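You operate a simulated robot arm through the tools that you are given. There is no shell and no other tool.

The job below is to be done with a simulated robot arm. You get a single attempt, and the scene is never put back.

JOB
Ring up the order on the tablet as a cash sale.
Fine: key in its drink, size and topping, press TOTAL, then CASH; push the drawer shut again.
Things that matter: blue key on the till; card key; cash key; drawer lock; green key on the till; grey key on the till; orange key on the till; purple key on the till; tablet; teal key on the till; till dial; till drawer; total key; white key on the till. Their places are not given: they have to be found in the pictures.

It is judged by the outcome, as a careful person would: the job done as asked, and still so three seconds after it is handed in. It fails if anything else is knocked over, pushed out of place, dropped, spilled or broken.

ROBOT AND FRAMES
A 7-joint arm with a three-finger gripper, fixed in place. Base frame: the origin is at the foot of the arm, x ahead of it, y to its left, z up. Lengths are in cm, angles in rad, forces in N, time in s.
Its first joint turns from -2.897 to 2.897 rad. Payload 2.69 kg.
The TCP is the grasp point between the finger pads, 3 cm short of the fingertips. In the tool frame z runs along the fingers and y along their closing line. Largest opening 12.8 cm; the body of the gripper starts 11.7 cm behind the TCP.
Orientation is that of the tool frame in the base frame, as a unit quaternion [w, x, y, z]. With the fingers straight down and closing along the base's y, the tool's x points along the base's -x, its y along +y and its z along -z.

CONTROLS
- The arm moves only by the tool servo_tool. Its argument "increments" is a list of rows, each an object (a shift or turn left out is 0, a gripper value left out holds the last) with "jaw": the finger opening in cm, from 0 to 12.8; "translation": the shift along the tool's x, y, z in cm, a list of three; "turn": the turn, a rotation vector about the tool's x, y, z in rad, a list of three. In form: [{"jaw": jaw, "translation": [tx, ty, tz], "turn": [rx, ry, rz]}, ...]. A call has 1 to 20 rows; each row shifts and turns the commanded pose from where the row before left it, along the tool's axes as they then stand. A row lasts 0.2 s, in which the tool goes at most 5 cm and 0.15 rad; a call with a longer step from one row to the next is refused whole, and so is a gripper value outside its range. A pose out of reach is approached as far as the arm can. The call stops where the force on the tool passes 40 N (or 10 N more than at its start, if that is more) or the arm is blocked; 0.2 s more then pass. Each finger halts on what it meets, pressing with about 24 N; the grip force reading is that of the motor and also rises with nothing between the fingers. The clock runs only during rows and for 0.2 s after the last one: add rows that do not move to give the fingers time. It gives the time, the measured TCP pose, the force on the tool (base axes), the opening and the grip force at its end, in the units of the frame above (readings bear some noise), with the torque about the TCP (base axes, N m) and any sound that the robot's microphone picked up.
- Cameras (640 x 400 px; columns grow to the right, rows downward): "scene" is fixed at [39.91, -49.91, 182.13]; the picture's right is [0.99, -0.11, 0.00], its down [-0.07, -0.63, -0.77] and it looks along [0.08, 0.77, -0.63] (base axes); focal length 327 px, centre (320, 200). "wrist" rides on the gripper at [5.8, 5.4, -13.1] in the tool frame; the picture's right is [-0.68, 0.74, 0.00], its down [-0.62, -0.57, -0.55] and it looks along [-0.40, -0.37, 0.84] (tool axes); focal length 234 px, centre (320, 200).
- capture(camera): a new picture of that camera. No time passes.
- move_column(by): slides the trunk up (or, below 0, down) by that many cm; the arm rides with it, the base frame stays. It gives what a move gives, with no picture.
- probe_pixels(camera, pixels): for up to 12 pixels [column, row] of the newest picture of that camera ("zoom" is the newest enlarged one), the place [x, y, z] in the base frame of the surface seen there, good to about 0.2 cm. No time passes.
- zoom(camera, box): a new picture of the part [left, top, right, bottom] of that camera's present view, enlarged. No time passes.
- finish_job(): hands the job in; it is judged then, once.

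Unless the task says otherwise, let go and move clear before handing in.

The tools are called after "Emit:" as name(argument=value, ...) on one line, values as JSON. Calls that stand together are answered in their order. servo_tool: Moves the arm, as the interface text tells. Its arguments: {"type":"object","properties":{"increments":{"type":"array"}},"required":["increments"]} The other tools are called the same way: move_column (by) slides the trunk up or down; capture (camera) takes a picture; probe_pixels (camera, pixels) gives the place of the surface under pixels of a picture; zoom (camera, box) takes an enlarged picture of a part of a camera's view; finish_job () hands the job in.

At the start:

```text
time: 0.0
ee_pos: [40.49, 56.89, 141.37]
tool_rot: [0.001, 0.0, 1.0, 0.0]
ft_force: [-0.1, -0.1, 0.4]
wrist_torque: [-0.02, 0.02, 0.01]
gripper_width: 12.83
finger_force: 0.0
trunk travel left (down, up): [-15.0, 20.0]
```

scene: 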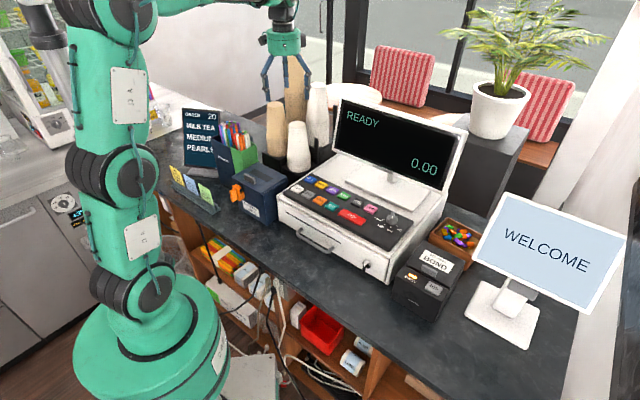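
wrist: 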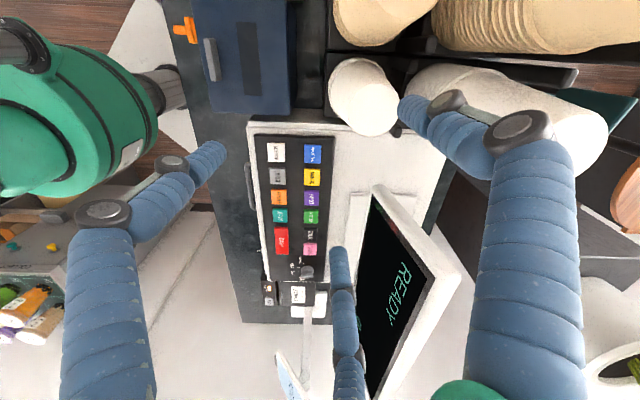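

The scene shows the tablet near (200,135) with the order and the till keypad near (345,210). I'll zoom in on both to read them.

Emit:
zoom(camera="scene", box=[170, 95, 250, 180])

Emit:
zoom(camera="scene", box=[270, 165, 430, 285])

Emit:
zoom(camera="wrist", box=[240, 120, 350, 330])

```text
4.71 times, centred on (210, 138) of scene
```

zoom: 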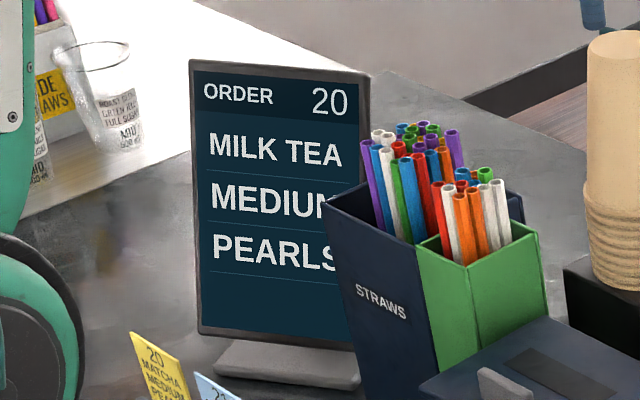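

```text
3.33 times, centred on (350, 225) of scene
```

zoom: 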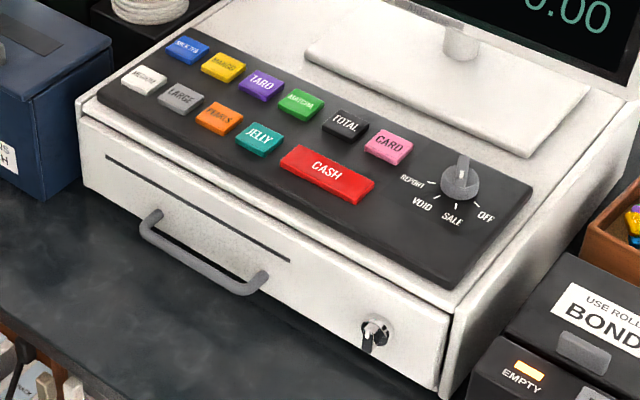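

```text
1.90 times, centred on (295, 225) of wrist
```

zoom: 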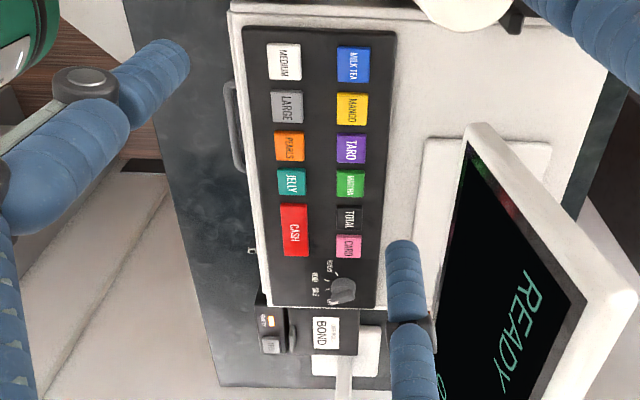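

The tablet reads order 20: MILK TEA, MEDIUM, PEARLS; the keys are blue=MILK TEA, white=MEDIUM, orange=PEARLS. Next I check the dial, lock, display and tickets closely.

Emit:
zoom(camera="scene", box=[365, 195, 405, 225])

Emit:
zoom(camera="scene", box=[345, 240, 385, 280])

Emit:
zoom(camera="scene", box=[325, 90, 475, 195])

Emit:
zoom(camera="scene", box=[290, 170, 350, 215])

Emit:
zoom(camera="scene", box=[160, 160, 290, 230])

```text
13.33 times, centred on (385, 210) of scene
```

zoom: 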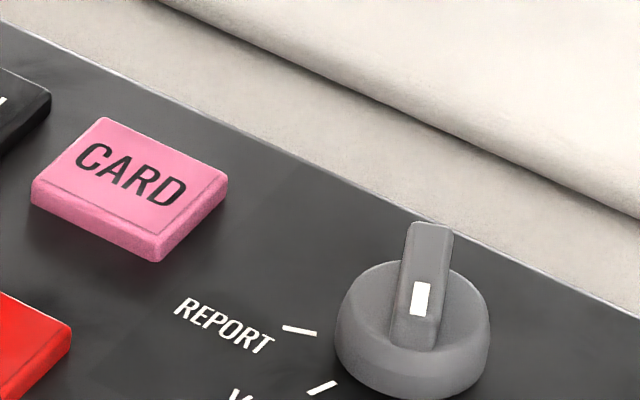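

```text
10.00 times, centred on (365, 260) of scene
```

zoom: 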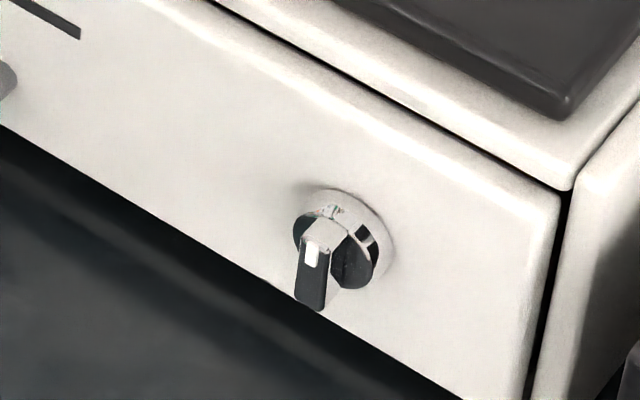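

```text
3.81 times, centred on (400, 142) of scene
```

zoom: 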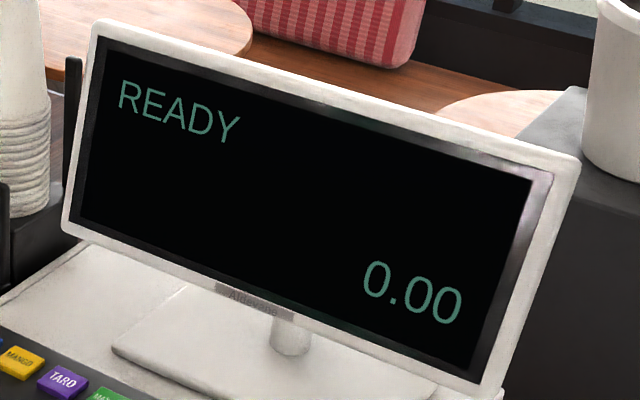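

```text
8.89 times, centred on (320, 192) of scene
```

zoom: 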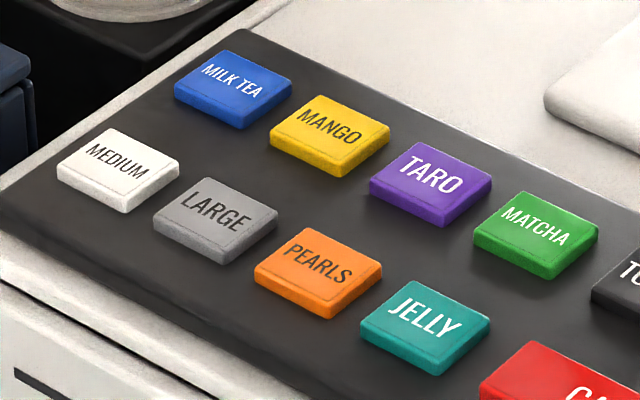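

```text
4.92 times, centred on (225, 195) of scene
```

zoom: 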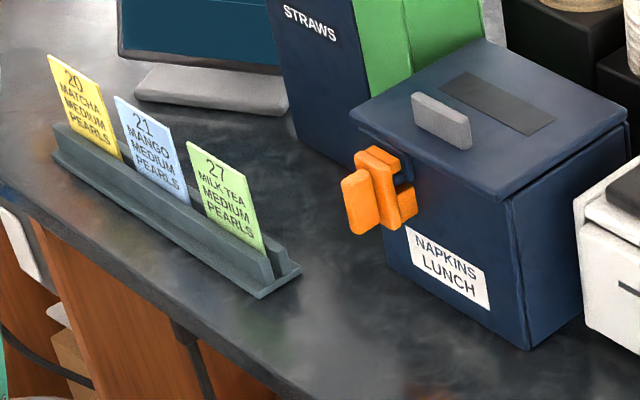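

The dial's white mark appears to point frontwards, toward VOID/SALE; I need a closer look at the ticks and the lock from both cameras.

Emit:
zoom(camera="scene", box=[368, 203, 400, 225])

Emit:
zoom(camera="wrist", box=[285, 250, 325, 285])

Emit:
zoom(camera="scene", box=[355, 250, 379, 274])

```text
16.00 times, centred on (384, 214) of scene
```

zoom: 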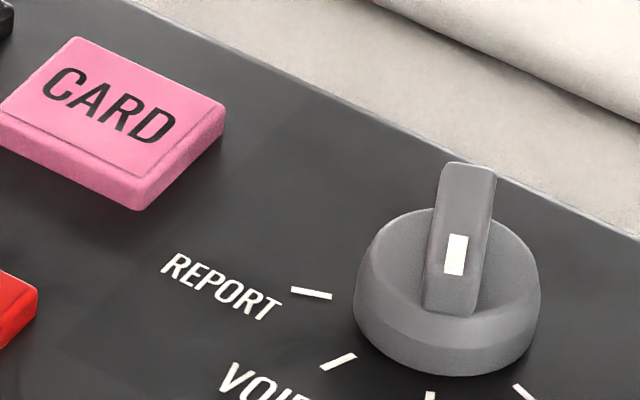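

```text
11.43 times, centred on (305, 268) of wrist
```

zoom: 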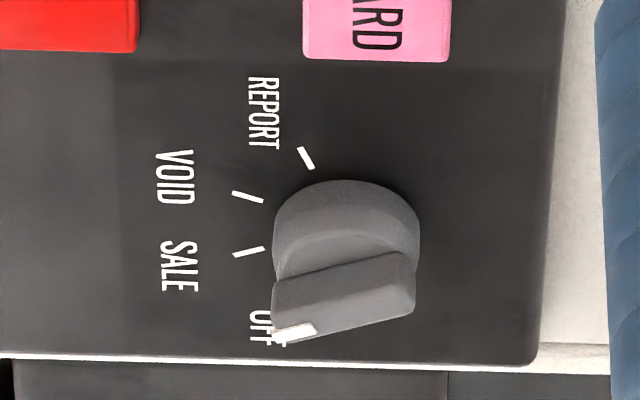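

```text
16.00 times, centred on (367, 262) of scene
```

zoom: 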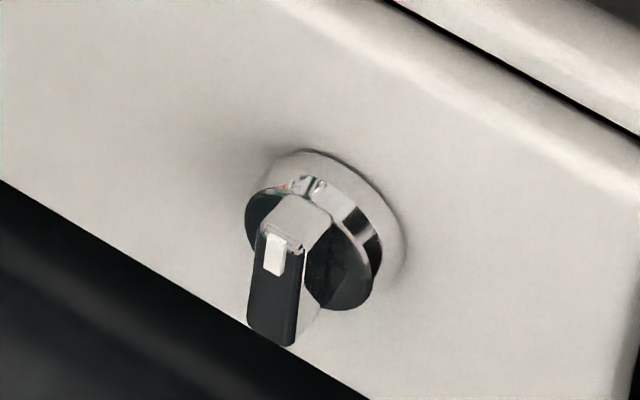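

The dial bar is parallel to the SALE tick and the display says READY, so the dial seems right. I'll probe the keys, handle, lock and dial in the scene view.

Emit:
zoom(camera="scene", box=[270, 165, 430, 285])

Emit:
probe_pixels(camera="zoom", pixels=[[187, 48], [143, 79], [219, 117], [345, 122], [327, 174], [388, 144], [462, 172], [152, 214], [263, 282], [374, 335], [82, 103], [447, 312]])

Emit:
probe_pixels(camera="scene", pixels=[[339, 117], [457, 145], [332, 147], [440, 188], [298, 145], [262, 180], [277, 125], [295, 90], [317, 105], [407, 185], [280, 195], [410, 240]])

```text
3.33 times, centred on (350, 225) of scene
```

zoom: 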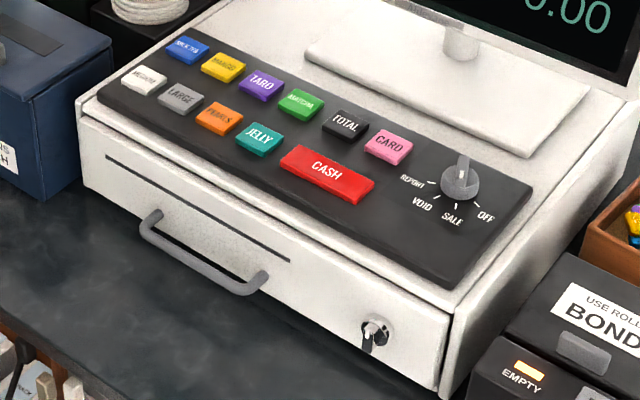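

```text
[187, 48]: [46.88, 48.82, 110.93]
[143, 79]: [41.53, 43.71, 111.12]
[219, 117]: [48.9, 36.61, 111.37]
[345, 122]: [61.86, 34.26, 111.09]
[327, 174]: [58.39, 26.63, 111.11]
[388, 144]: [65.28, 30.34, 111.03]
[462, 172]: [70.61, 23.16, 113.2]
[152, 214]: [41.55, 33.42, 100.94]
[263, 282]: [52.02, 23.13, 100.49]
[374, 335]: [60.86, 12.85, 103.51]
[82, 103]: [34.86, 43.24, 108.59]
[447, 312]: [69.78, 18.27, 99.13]
```

```text
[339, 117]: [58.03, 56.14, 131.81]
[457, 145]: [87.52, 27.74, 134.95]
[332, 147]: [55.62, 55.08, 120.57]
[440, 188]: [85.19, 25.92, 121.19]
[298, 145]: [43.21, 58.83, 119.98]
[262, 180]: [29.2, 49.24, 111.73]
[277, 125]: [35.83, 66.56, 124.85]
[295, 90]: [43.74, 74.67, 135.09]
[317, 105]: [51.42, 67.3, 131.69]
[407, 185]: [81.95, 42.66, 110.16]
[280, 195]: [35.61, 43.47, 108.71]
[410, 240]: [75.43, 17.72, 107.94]
```

The till's key row runs along about (0.72, -0.69) with keys' tops near z=111, and the front faces the robot. I'll close the jaw and turn the tool to align with the till while staying high.

Emit:
servo_tool(increments=[{"jaw": 0, "turn": [0, 0, -0.134]}, {"turn": [0, 0, -0.134]}, {"turn": [0, 0, -0.134]}, {"turn": [0, 0, -0.134]}, {"turn": [0, 0, -0.134]}, {"turn": [0, 0, -0.134]}, {}])

```text
time: 1.6
ee_pos: [40.5, 56.99, 141.37]
tool_rot: [0.0, -0.392, 0.92, 0.0]
ft_force: [0.2, 0.2, -0.3]
wrist_torque: [-0.01, -0.02, -0.01]
gripper_width: 0.23
finger_force: 24.6
trunk travel left (down, up): [-15.0, 20.0]
```

The tool is now aligned (tool x faces frontwards, y along the key row). I'll move forward over the till's front and look with the wrist camera.

Emit:
servo_tool(increments=[{"translation": [2.67, -2.7, 1.28]}, {"translation": [2.67, -2.7, 1.28]}, {"translation": [2.67, -2.7, 1.28]}, {"translation": [2.67, -2.7, 1.28]}, {"translation": [2.67, -2.7, 1.28]}, {}])

Emit:
capture(camera="wrist")

Emit:
capture(camera="scene")

```text
time: 3.0
ee_pos: [41.03, 37.89, 135.08]
tool_rot: [0.0, -0.391, 0.92, 0.0]
ft_force: [-0.3, -1.1, -0.1]
wrist_torque: [0.01, 0.04, -0.02]
gripper_width: 0.23
finger_force: 23.9
trunk travel left (down, up): [-15.0, 20.0]
```

```text
taken
```

wrist: 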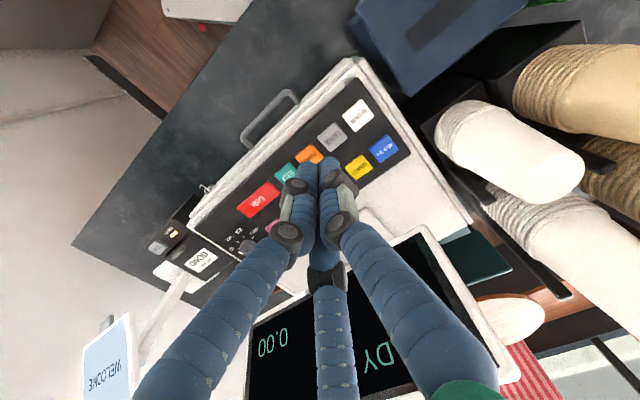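

```text
taken
```

scene: 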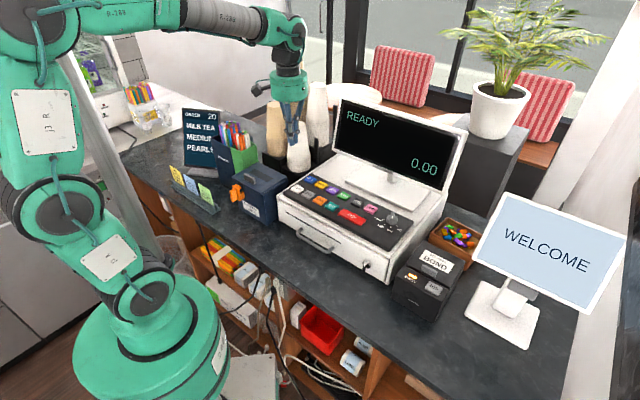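

The wrist view shows the lock near (207,188) and dial near (240,245). I'll zoom in on those.

Emit:
zoom(camera="wrist", box=[185, 170, 235, 205])

Emit:
zoom(camera="wrist", box=[215, 210, 285, 265])

Emit:
zoom(camera="wrist", box=[270, 80, 410, 220])

Emit:
zoom(camera="scene", box=[350, 250, 382, 275])

```text
11.43 times, centred on (210, 188) of wrist
```

zoom: 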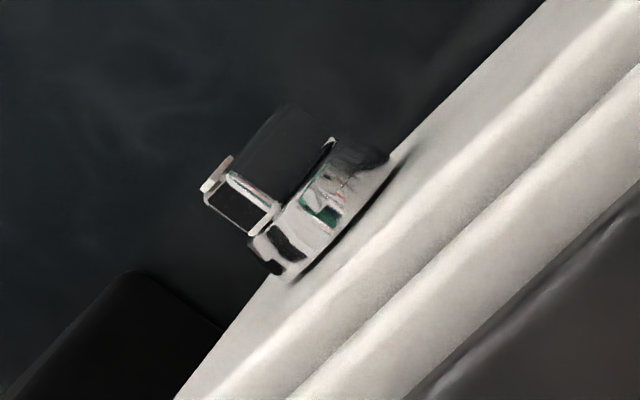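

```text
7.27 times, centred on (250, 238) of wrist
```

zoom: 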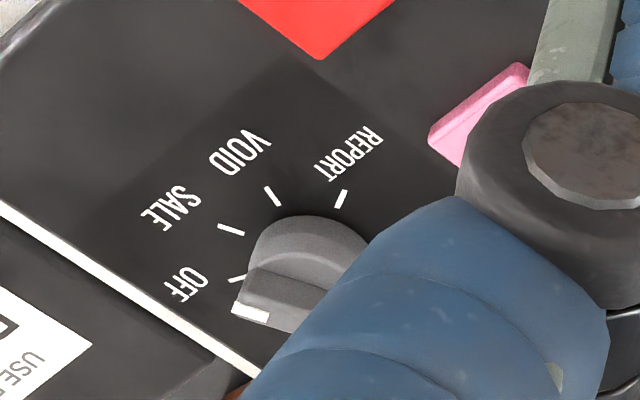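

```text
2.86 times, centred on (340, 150) of wrist
```

zoom: 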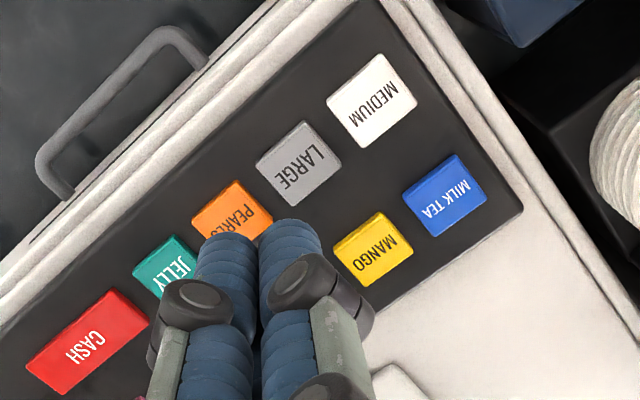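

```text
16.00 times, centred on (366, 262) of scene
```

zoom: 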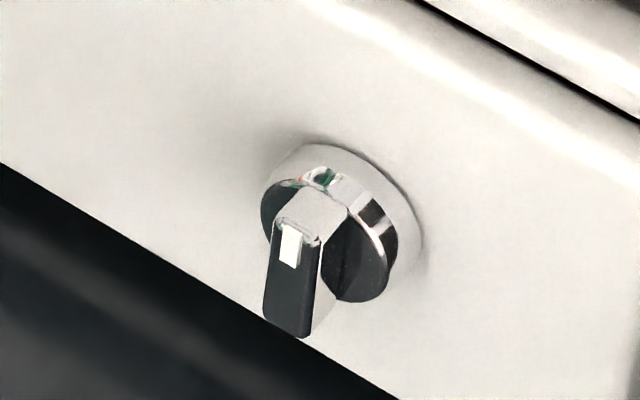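

The dial bar lies along the SALE tick; the lock has no labels. I'll probe key centres again from this wrist view and the scene for cross-checking.

Emit:
zoom(camera="wrist", box=[270, 80, 410, 220])

Emit:
probe_pixels(camera="zoom", pixels=[[403, 190], [455, 156], [486, 197], [433, 230], [443, 193], [372, 97], [328, 97], [382, 56], [416, 97], [360, 142], [217, 208], [88, 335]])

Emit:
zoom(camera="scene", box=[290, 170, 350, 215])

Emit:
probe_pixels(camera="zoom", pixels=[[233, 83], [118, 162], [318, 265], [176, 87], [290, 85], [238, 55], [228, 113], [258, 266], [380, 266], [320, 230], [320, 300]])

Emit:
zoom(camera="scene", box=[335, 190, 380, 224])

```text
2.86 times, centred on (340, 150) of wrist
```

zoom: 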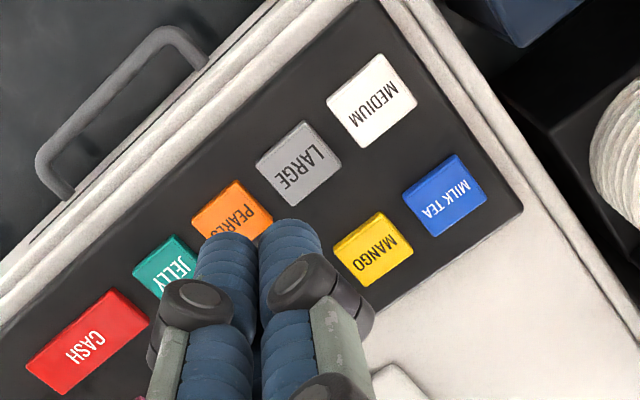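

```text
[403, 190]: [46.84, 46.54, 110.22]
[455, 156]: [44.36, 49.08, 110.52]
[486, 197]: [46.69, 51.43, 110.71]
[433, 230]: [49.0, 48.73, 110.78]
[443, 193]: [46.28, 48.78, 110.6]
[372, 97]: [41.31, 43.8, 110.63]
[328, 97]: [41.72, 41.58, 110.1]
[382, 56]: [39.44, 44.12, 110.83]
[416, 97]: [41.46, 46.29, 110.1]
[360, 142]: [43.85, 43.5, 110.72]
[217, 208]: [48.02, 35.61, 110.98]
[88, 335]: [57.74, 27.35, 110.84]
```

```text
8.89 times, centred on (320, 192) of scene
```

zoom: 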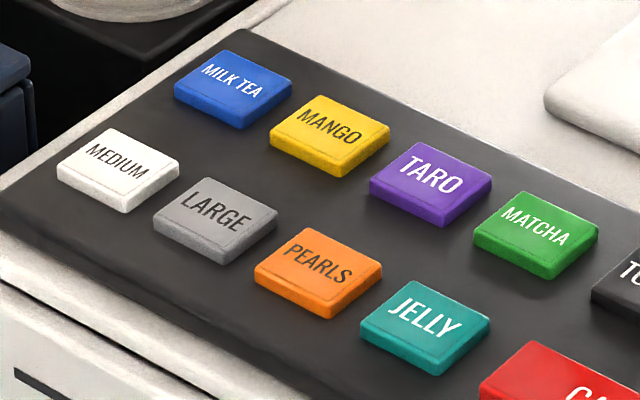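

```text
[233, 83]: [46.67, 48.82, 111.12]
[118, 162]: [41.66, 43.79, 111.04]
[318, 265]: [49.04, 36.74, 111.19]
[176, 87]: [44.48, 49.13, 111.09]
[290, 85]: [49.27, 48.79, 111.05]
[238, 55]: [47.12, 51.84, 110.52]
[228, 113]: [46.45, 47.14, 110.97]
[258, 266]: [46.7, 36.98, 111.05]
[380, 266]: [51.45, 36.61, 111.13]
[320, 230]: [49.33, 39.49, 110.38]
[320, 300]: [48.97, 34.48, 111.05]
```

```text
11.76 times, centred on (358, 207) of scene
```

zoom: 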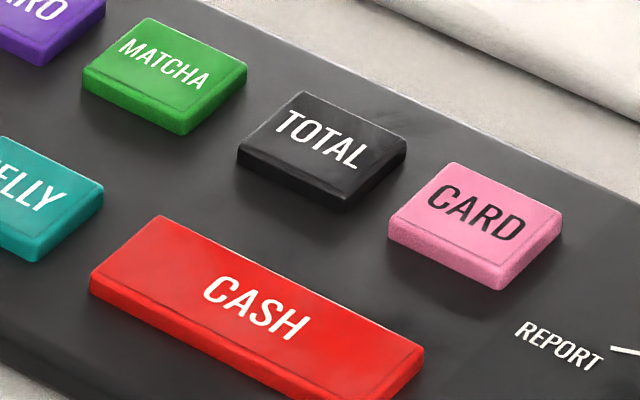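

Key centres: MILK TEA ≈(46.8,48.9), MEDIUM ≈(41.6,43.8), PEARLS ≈(49.05,36.8), tops z≈111. I'll probe TOTAL/CASH in the latest zoom, and the drawer front too.

Emit:
probe_pixels(camera="zoom", pixels=[[322, 145], [258, 300], [240, 150], [405, 145], [300, 95], [345, 195], [474, 215], [95, 270], [420, 350], [160, 218], [380, 392]])

Emit:
probe_pixels(camera="scene", pixels=[[325, 230], [330, 240], [290, 215], [380, 275], [345, 245], [320, 285], [345, 262], [280, 210], [315, 240], [387, 283], [400, 300], [260, 240]])

```text
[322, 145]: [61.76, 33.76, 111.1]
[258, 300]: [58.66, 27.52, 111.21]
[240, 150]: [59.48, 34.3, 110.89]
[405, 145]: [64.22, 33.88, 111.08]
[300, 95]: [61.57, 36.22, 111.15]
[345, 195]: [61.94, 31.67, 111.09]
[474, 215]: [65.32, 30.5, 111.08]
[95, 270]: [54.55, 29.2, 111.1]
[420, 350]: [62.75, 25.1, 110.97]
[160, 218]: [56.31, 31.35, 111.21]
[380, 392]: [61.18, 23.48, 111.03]
```

```text
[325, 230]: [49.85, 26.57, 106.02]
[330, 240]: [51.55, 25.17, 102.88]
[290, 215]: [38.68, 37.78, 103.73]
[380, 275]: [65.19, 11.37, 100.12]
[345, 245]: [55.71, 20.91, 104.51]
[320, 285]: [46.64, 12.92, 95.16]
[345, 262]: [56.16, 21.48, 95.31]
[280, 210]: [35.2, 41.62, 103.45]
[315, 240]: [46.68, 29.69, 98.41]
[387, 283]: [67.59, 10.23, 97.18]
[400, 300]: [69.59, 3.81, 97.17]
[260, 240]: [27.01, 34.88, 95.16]
```

Counter is z≈95.2; TOTAL ≈(61.8,34.0), CASH ≈(58.6,27.4). Before lowering at MILK TEA I check how tall the neighbouring cups are.

Emit:
probe_pixels(camera="scene", pixels=[[300, 150], [297, 160], [305, 155], [290, 160], [308, 168], [320, 150], [321, 120], [319, 90], [275, 105], [312, 140], [350, 190], [328, 160]])

Emit:
probe_pixels(camera="wrist", pixels=[[450, 110], [500, 105], [520, 190], [470, 150], [560, 170], [400, 245], [415, 230]])

```text
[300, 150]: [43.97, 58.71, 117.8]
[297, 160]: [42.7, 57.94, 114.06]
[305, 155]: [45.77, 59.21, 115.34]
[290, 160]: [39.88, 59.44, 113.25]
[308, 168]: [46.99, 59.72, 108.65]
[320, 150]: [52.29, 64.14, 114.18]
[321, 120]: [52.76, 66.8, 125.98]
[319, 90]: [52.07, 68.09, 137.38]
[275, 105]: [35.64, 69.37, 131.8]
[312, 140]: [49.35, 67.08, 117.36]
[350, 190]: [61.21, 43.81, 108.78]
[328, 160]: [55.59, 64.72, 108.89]
```

```text
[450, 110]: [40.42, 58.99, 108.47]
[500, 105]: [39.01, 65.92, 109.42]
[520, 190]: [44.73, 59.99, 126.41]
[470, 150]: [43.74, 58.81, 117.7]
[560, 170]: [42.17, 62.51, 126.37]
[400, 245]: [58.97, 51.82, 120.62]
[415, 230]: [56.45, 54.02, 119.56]
```

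The nearest cup stack tops out at z≈126 about 13 cm away, so there's clearance. I'll move to hover 3 cm above the blue MILK TEA key.

Emit:
servo_tool(increments=[{"translation": [-1.99, 0.58, 2.5]}, {"translation": [-1.99, 0.58, 2.5]}, {"translation": [-1.99, 0.58, 2.5]}, {"translation": [-1.99, 0.58, 3.5]}, {"translation": [-1.99, 0.58, 3.5]}, {"translation": [-1.99, 0.58, 3.5]}, {}])

Emit:
capture(camera="scene")

Emit:
zoom(camera="scene", box=[240, 50, 400, 230])

Emit:
capture(camera="wrist")

```text
time: 4.6
ee_pos: [46.61, 49.08, 116.88]
tool_rot: [-0.001, -0.391, 0.92, -0.001]
ft_force: [-0.3, -0.2, -0.2]
wrist_torque: [-0.03, 0.02, 0.01]
gripper_width: 0.21
finger_force: 23.9
trunk travel left (down, up): [-15.0, 20.0]
```

```text
taken
```

scene: 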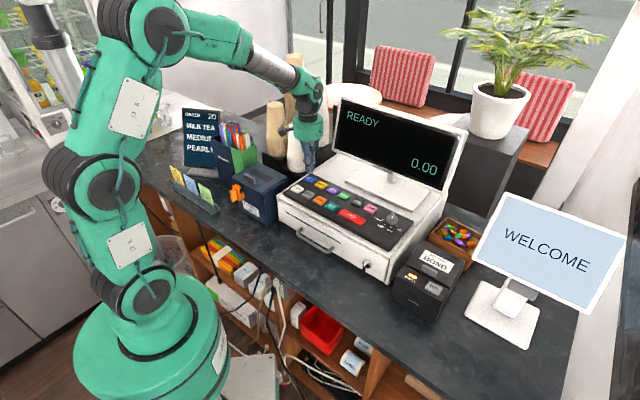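

```text
2.22 times, centred on (320, 140) of scene
```

zoom: 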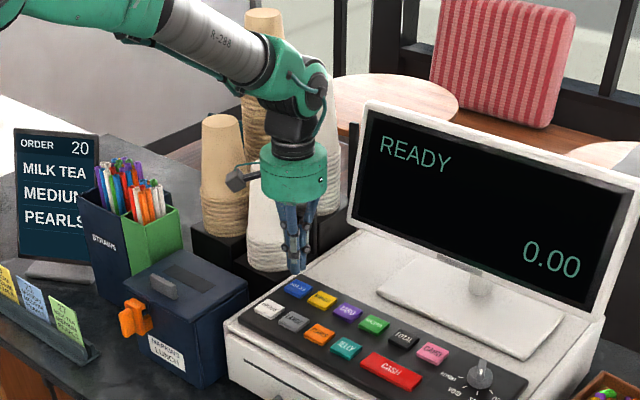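

```text
taken
```

wrist: 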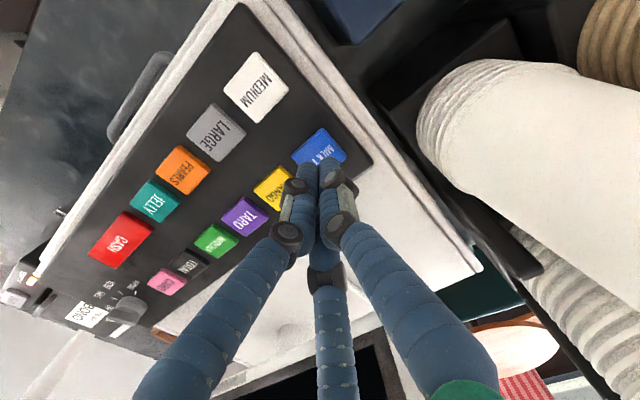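

The fingertips are above the blue key (wrist pixel (320,160)). I'll lower slowly to press it.

Emit:
servo_tool(increments=[{"translation": [0, 0, 1.5]}, {"translation": [0, 0, 1.0]}, {"translation": [0, 0, 0.2]}, {"translation": [0, 0, 0.2]}, {"translation": [0, 0, 0.2]}])

Emit:
zoom(camera="scene", box=[280, 90, 480, 230])

```text
time: 5.8
ee_pos: [46.77, 48.9, 113.75]
tool_rot: [0.0, -0.392, 0.92, 0.0]
ft_force: [-0.2, -0.5, 0.5]
wrist_torque: [-0.05, -0.02, 0.01]
gripper_width: 0.21
finger_force: 23.5
trunk travel left (down, up): [-15.0, 20.0]
```

```text
2.86 times, centred on (380, 160) of scene
```

zoom: 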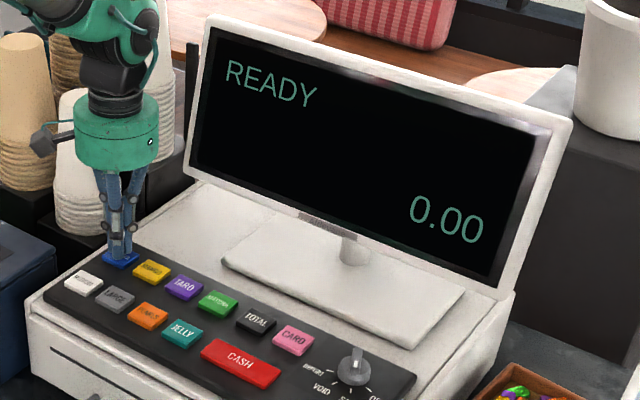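

TCP is at z=113.75 with almost no force and the display still reads READY. I'll continue down in fine steps.

Emit:
servo_tool(increments=[{"translation": [0, 0, 0.1]}, {"translation": [0, 0, 0.1]}, {"translation": [0, 0, 0.1]}])

Emit:
zoom(camera="scene", box=[280, 90, 480, 230])

```text
time: 6.6
ee_pos: [46.64, 48.99, 113.57]
tool_rot: [0.0, -0.391, 0.92, 0.001]
ft_force: [-0.7, -0.3, -0.4]
wrist_torque: [0.0, -0.03, 0.03]
gripper_width: 0.18
finger_force: 23.8
trunk travel left (down, up): [-15.0, 20.0]
```

```text
2.86 times, centred on (380, 160) of scene
```

zoom: 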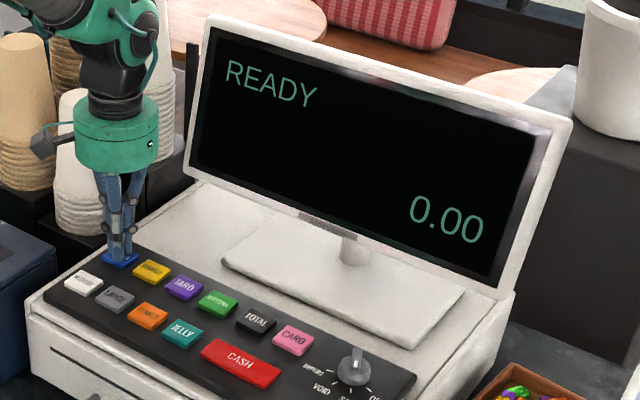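

Still no force at z=113.57; fingertips around the key's top height. Continue pressing a bit further.

Emit:
servo_tool(increments=[{"translation": [0, 0, 0.1]}, {"translation": [0, 0, 0.1]}, {"translation": [0, 0, 0.1]}])

Emit:
zoom(camera="scene", box=[290, 90, 450, 210])

Emit:
zoom(camera="wrist", box=[250, 80, 400, 240])

```text
time: 7.4
ee_pos: [46.65, 48.96, 113.37]
tool_rot: [0.0, -0.392, 0.92, 0.001]
ft_force: [-0.2, 0.4, 1.4]
wrist_torque: [-0.01, 0.01, 0.01]
gripper_width: 0.59
finger_force: 31.5
trunk travel left (down, up): [-15.0, 20.0]
heard: click
```

```text
3.33 times, centred on (370, 150) of scene
```

zoom: 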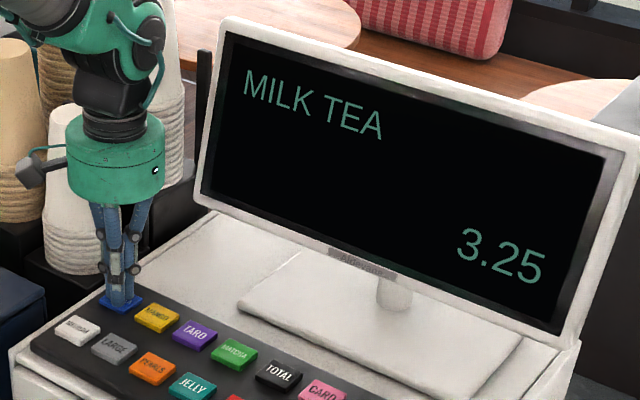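

```text
2.50 times, centred on (325, 160) of wrist
```

zoom: 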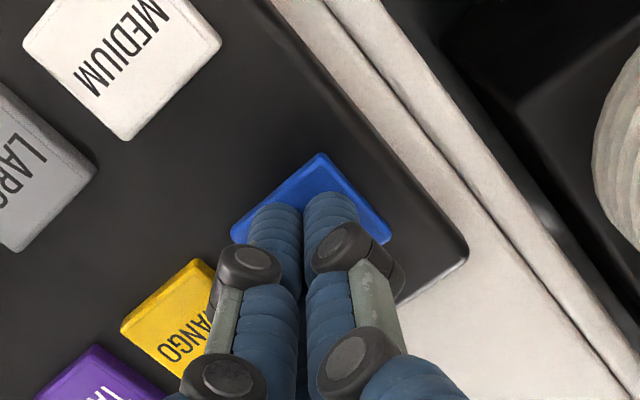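

Click heard, and the display shows MILK TEA 3.25. I'll lift 3.5 cm and move over the white MEDIUM key.

Emit:
servo_tool(increments=[{"translation": [0, 0, -1.5]}, {"translation": [0, 0, -2.0]}, {"translation": [3.6, 0.03, 0]}, {"translation": [3.6, 0.03, 0]}, {}, {}])

Emit:
zoom(camera="scene", box=[270, 90, 450, 225])

Emit:
capture(camera="wrist")

```text
time: 8.8
ee_pos: [41.67, 43.65, 116.84]
tool_rot: [0.0, -0.391, 0.92, -0.001]
ft_force: [-0.3, 0.7, 0.6]
wrist_torque: [-0.01, -0.02, 0.0]
gripper_width: 0.21
finger_force: 31.3
trunk travel left (down, up): [-15.0, 20.0]
```

```text
2.96 times, centred on (360, 158) of scene
```

zoom: 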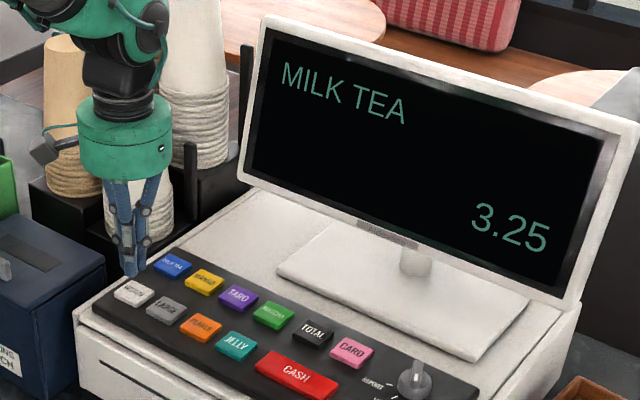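

```text
taken
```

wrist: 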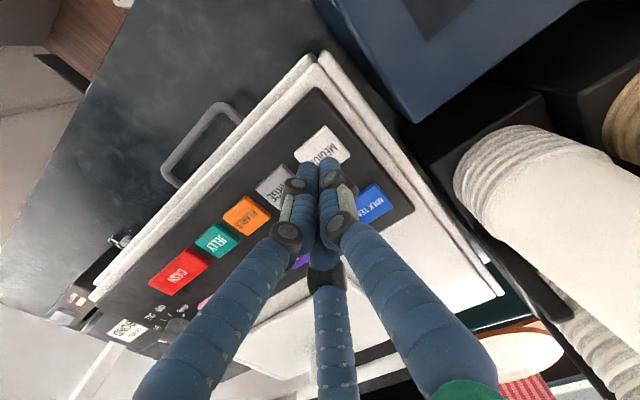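

The tips are over the white MEDIUM key at wrist (320,160). Pressing down in fine final steps.

Emit:
servo_tool(increments=[{"translation": [0, 0, 1.5]}, {"translation": [0, 0, 1.4]}, {"translation": [0, 0, 0.15]}, {"translation": [0, 0, 0.15]}, {"translation": [0, 0, 0.15]}, {"translation": [0, 0, 0.1]}])

Emit:
zoom(camera="scene", box=[270, 90, 450, 225])

```text
time: 10.2
ee_pos: [41.68, 43.82, 113.36]
tool_rot: [0.0, -0.392, 0.92, 0.0]
ft_force: [-0.1, -0.4, 0.1]
wrist_torque: [-0.01, 0.01, -0.03]
gripper_width: 0.58
finger_force: 31.6
trunk travel left (down, up): [-15.0, 20.0]
```

```text
2.96 times, centred on (360, 158) of scene
```

zoom: 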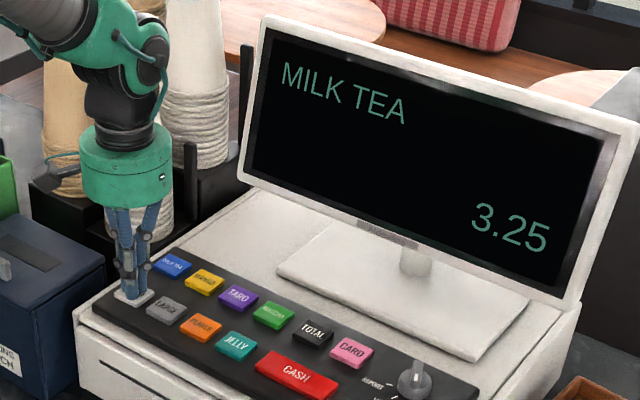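

At z=113.36 no click yet. A little deeper.

Emit:
servo_tool(increments=[{"translation": [0, 0, 0.1]}, {"translation": [0, 0, 0.1]}])

Emit:
zoom(camera="scene", box=[270, 90, 450, 225])

```text
time: 10.8
ee_pos: [41.64, 43.77, 113.27]
tool_rot: [0.0, -0.392, 0.92, 0.0]
ft_force: [0.5, 1.0, 2.4]
wrist_torque: [0.05, -0.03, 0.05]
gripper_width: 0.58
finger_force: 31.3
trunk travel left (down, up): [-15.0, 20.0]
heard: click
```

```text
2.96 times, centred on (360, 158) of scene
```

zoom: 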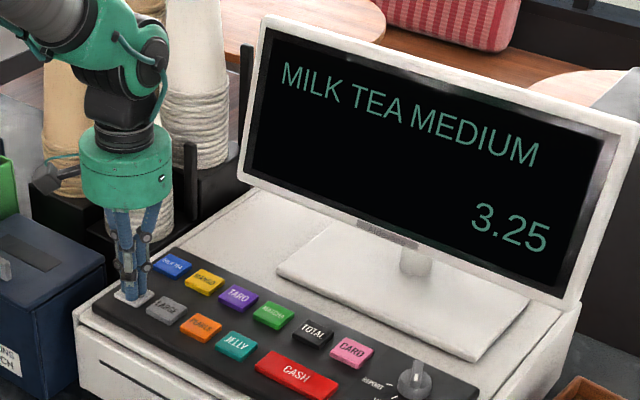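

Display reads MILK TEA MEDIUM 3.25. Lift and slide along the row to the orange PEARLS key.

Emit:
servo_tool(increments=[{"translation": [0, 0, -1.6]}, {"translation": [0, 0, -2.0]}, {"translation": [-0.04, -3.39, 0]}, {"translation": [-0.04, -3.39, 0]}, {"translation": [-0.03, -3.39, 0]}, {}, {}])

Emit:
zoom(camera="scene", box=[270, 90, 450, 225])

Emit:
capture(camera="wrist")

```text
time: 12.4
ee_pos: [49.17, 36.76, 116.8]
tool_rot: [0.001, -0.392, 0.92, -0.001]
ft_force: [-0.1, 0.1, 0.3]
wrist_torque: [-0.03, -0.01, 0.01]
gripper_width: 0.22
finger_force: 32.2
trunk travel left (down, up): [-15.0, 20.0]
```

```text
2.96 times, centred on (360, 158) of scene
```

zoom: 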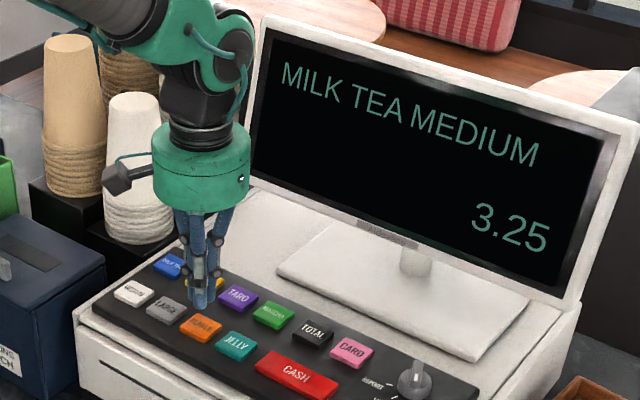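

```text
taken
```

wrist: 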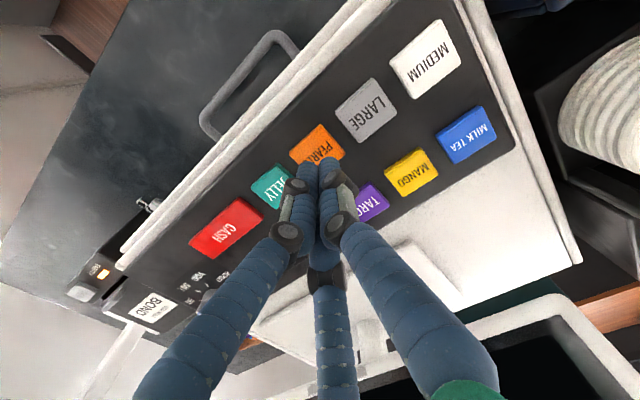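

Tips are above the orange PEARLS key at wrist (318,155). Pressing down.

Emit:
servo_tool(increments=[{"translation": [0, 0, 1.5]}, {"translation": [0, 0, 1.4]}, {"translation": [0, 0, 0.15]}, {"translation": [0, 0, 0.15]}, {"translation": [0, 0, 0.15]}, {"translation": [0, 0, 0.1]}, {"translation": [0, 0, 0.1]}])

Emit:
zoom(camera="scene", box=[270, 90, 470, 225])

```text
time: 14.0
ee_pos: [49.16, 36.8, 113.35]
tool_rot: [0.0, -0.391, 0.921, 0.0]
ft_force: [-0.6, 0.0, 1.7]
wrist_torque: [0.02, -0.04, 0.0]
gripper_width: 0.59
finger_force: 31.2
trunk travel left (down, up): [-15.0, 20.0]
heard: click
```

```text
2.96 times, centred on (370, 158) of scene
```

zoom: 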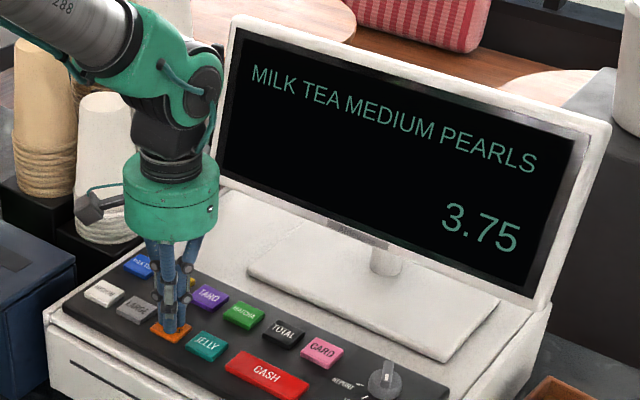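

Display: MILK TEA MEDIUM PEARLS 3.75. Now lift and move over the TOTAL key.

Emit:
servo_tool(increments=[{"translation": [0, 0, -1.6]}, {"translation": [0, 0, -2.0]}, {"translation": [-1.685, -2.76, 0]}, {"translation": [-1.685, -2.76, 0]}, {"translation": [-1.685, -2.76, 0]}, {"translation": [-1.685, -2.76, 0]}, {}, {}])

Emit:
zoom(camera="scene", box=[270, 90, 470, 225])

Emit:
capture(camera="wrist")

```text
time: 15.8
ee_pos: [61.77, 34.03, 116.66]
tool_rot: [0.0, -0.391, 0.92, -0.001]
ft_force: [0.2, -1.2, -0.7]
wrist_torque: [-0.01, 0.0, -0.01]
gripper_width: 0.22
finger_force: 31.8
trunk travel left (down, up): [-15.0, 20.0]
```

```text
2.96 times, centred on (370, 158) of scene
```

zoom: 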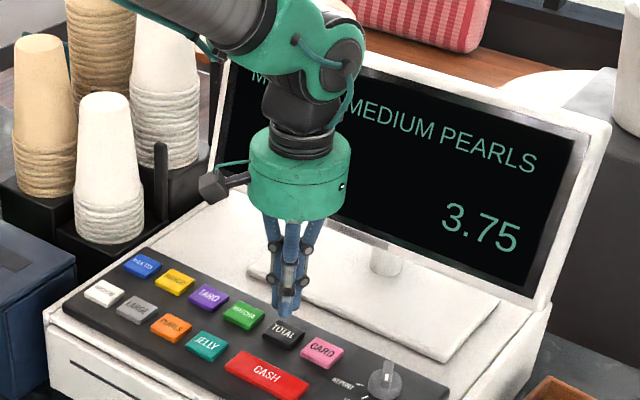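

```text
taken
```

wrist: 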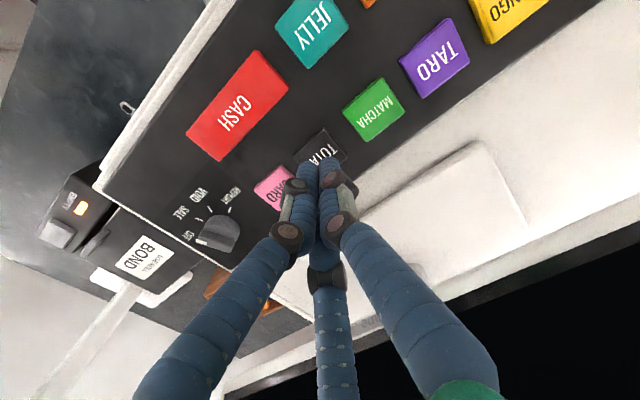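

Tips sit over TOTAL (wrist (320,158)). Pressing down.

Emit:
servo_tool(increments=[{"translation": [0, 0, 1.5]}, {"translation": [0, 0, 1.3]}, {"translation": [0, 0, 0.15]}, {"translation": [0, 0, 0.15]}, {"translation": [0, 0, 0.15]}, {"translation": [0, 0, 0.1]}, {"translation": [0, 0, 0.1]}])

Emit:
zoom(camera="scene", box=[270, 90, 470, 225])

```text
time: 17.4
ee_pos: [61.79, 33.97, 113.35]
tool_rot: [0.0, -0.392, 0.92, 0.0]
ft_force: [0.4, 0.1, 1.7]
wrist_torque: [-0.02, -0.01, 0.0]
gripper_width: 0.61
finger_force: 31.2
trunk travel left (down, up): [-15.0, 20.0]
```

```text
2.96 times, centred on (370, 158) of scene
```

zoom: 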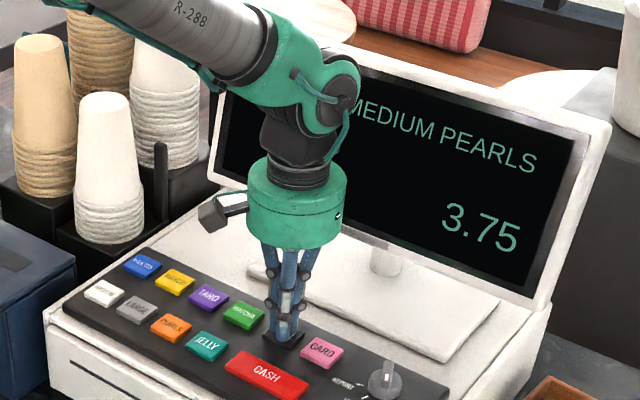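

No click yet at z=113.35; go a touch deeper.

Emit:
servo_tool(increments=[{"translation": [0, 0, 0.1]}, {"translation": [0, 0, 0.1]}])

Emit:
zoom(camera="scene", box=[270, 90, 470, 225])

```text
time: 18.0
ee_pos: [61.71, 34.12, 113.11]
tool_rot: [0.0, -0.391, 0.92, 0.0]
ft_force: [0.3, -0.9, 2.7]
wrist_torque: [-0.01, 0.01, 0.02]
gripper_width: 0.61
finger_force: 30.9
trunk travel left (down, up): [-15.0, 20.0]
heard: click
```

```text
2.96 times, centred on (370, 158) of scene
```

zoom: 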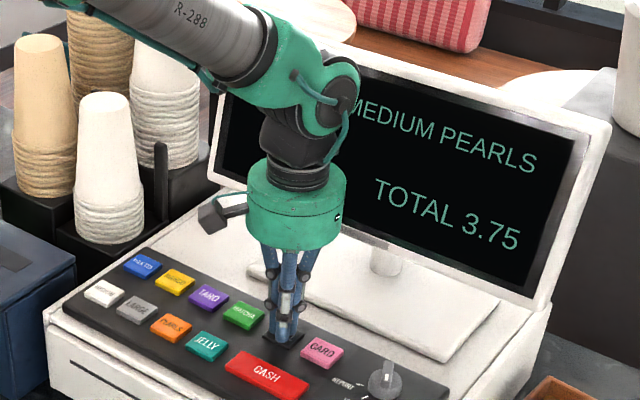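

TOTAL 3.75 is displayed. Lift and move over the red CASH key.

Emit:
servo_tool(increments=[{"translation": [0, 0, -1.7]}, {"translation": [0, 0, -2.0]}, {"translation": [3.49, -1.17, 0]}, {"translation": [3.49, -1.17, 0]}, {}, {}])

Emit:
capture(camera="scene")

Emit:
capture(camera="wrist")

```text
time: 19.4
ee_pos: [58.54, 27.54, 116.82]
tool_rot: [0.0, -0.392, 0.92, 0.0]
ft_force: [0.0, 0.3, 0.8]
wrist_torque: [-0.03, 0.02, -0.01]
gripper_width: 0.2
finger_force: 31.3
trunk travel left (down, up): [-15.0, 20.0]
```

```text
taken
```

scene: 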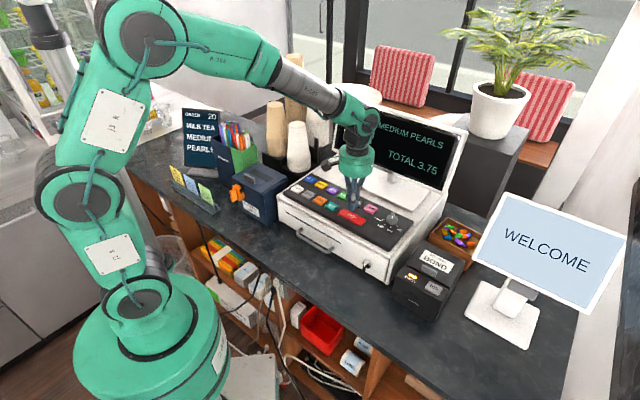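

```text
taken
```

wrist: 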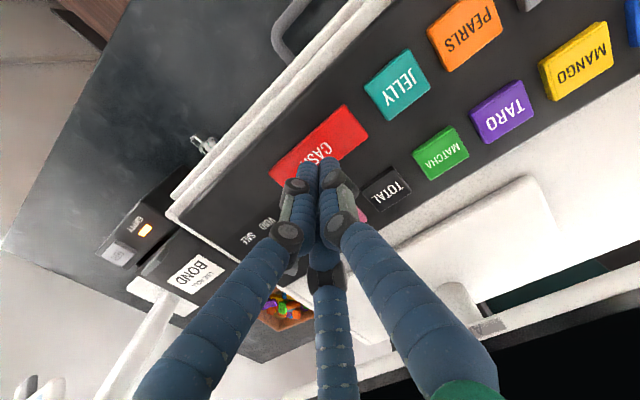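

Tips are over the CASH key. Before pressing, I take one closer look at the lock (wrist (203,143)) since it could affect the drawer.

Emit:
zoom(camera="wrist", box=[185, 128, 225, 160])

Emit:
zoom(camera="scene", box=[340, 235, 400, 285])

Emit:
zoom(camera="scene", box=[380, 210, 480, 320])

```text
12.50 times, centred on (205, 144) of wrist
```

zoom: 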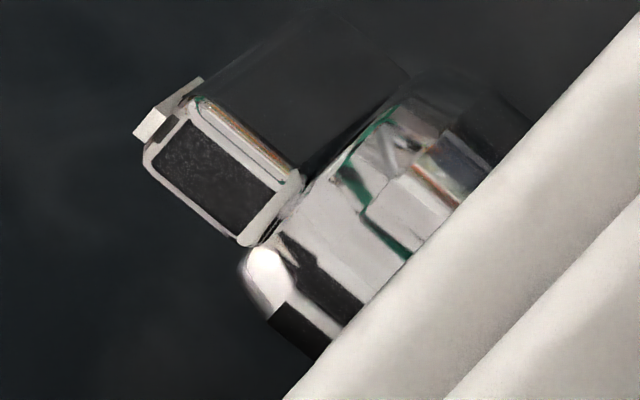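

```text
8.00 times, centred on (370, 260) of scene
```

zoom: 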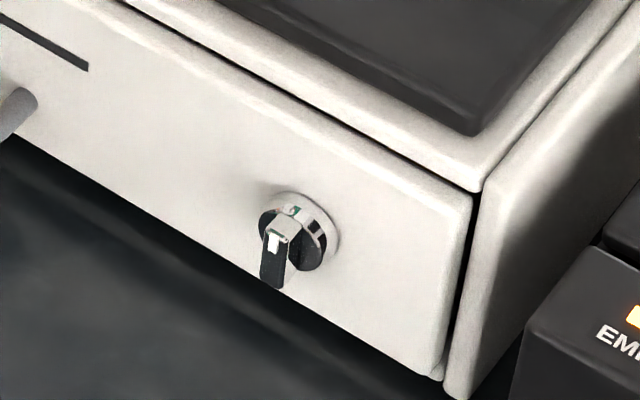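

```text
3.64 times, centred on (430, 265) of scene
```

zoom: 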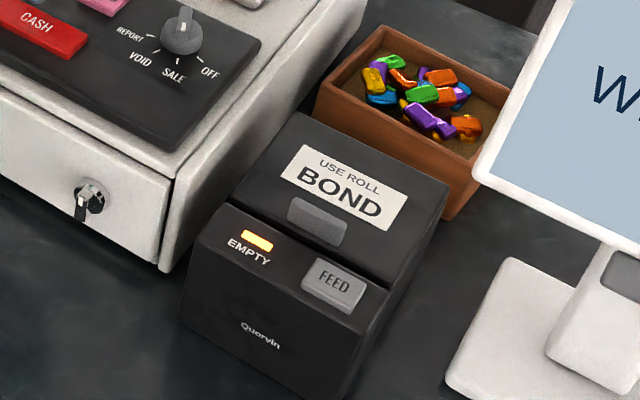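

The lock key is upright with no labels showing otherwise; the dial is at SALE. I'll press CASH.

Emit:
servo_tool(increments=[{"translation": [0, 0, 1.5]}, {"translation": [0, 0, 1.5]}, {"translation": [0, 0, 0.15]}, {"translation": [0, 0, 0.15]}, {"translation": [0, 0, 0.15]}, {"translation": [0, 0, 0.1]}])

Emit:
capture(camera="scene")

```text
time: 20.8
ee_pos: [58.47, 27.34, 113.47]
tool_rot: [-0.001, -0.392, 0.92, 0.0]
ft_force: [0.8, -0.9, 1.2]
wrist_torque: [-0.06, -0.03, 0.03]
gripper_width: 0.62
finger_force: 31.3
trunk travel left (down, up): [-15.0, 20.0]
```

```text
taken
```

scene: 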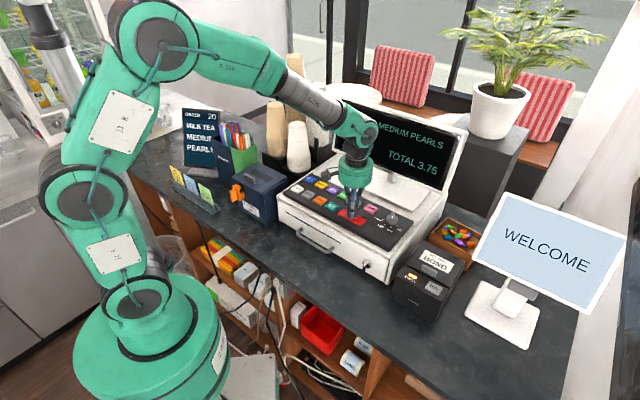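

Still TOTAL 3.75 with no click at z=113.47; pressing a bit deeper.

Emit:
servo_tool(increments=[{"translation": [0, 0, 0.1]}, {"translation": [0, 0, 0.1]}])

Emit:
capture(camera="scene")

```text
time: 21.4
ee_pos: [58.59, 27.38, 113.08]
tool_rot: [0.0, -0.391, 0.92, 0.0]
ft_force: [1.3, 0.2, 2.6]
wrist_torque: [-0.07, 0.01, 0.01]
gripper_width: 0.6
finger_force: 31.4
trunk travel left (down, up): [-15.0, 20.0]
heard: click
```

```text
taken
```

scene: 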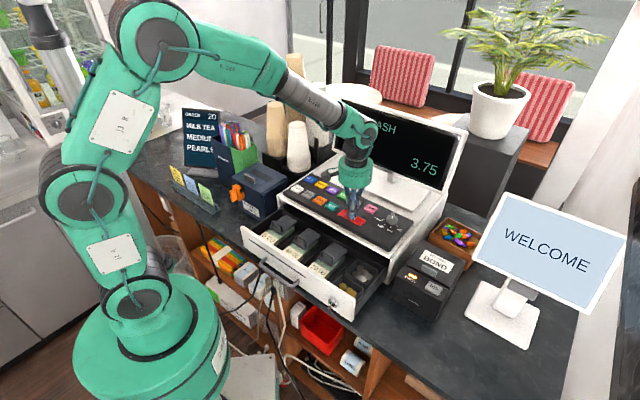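

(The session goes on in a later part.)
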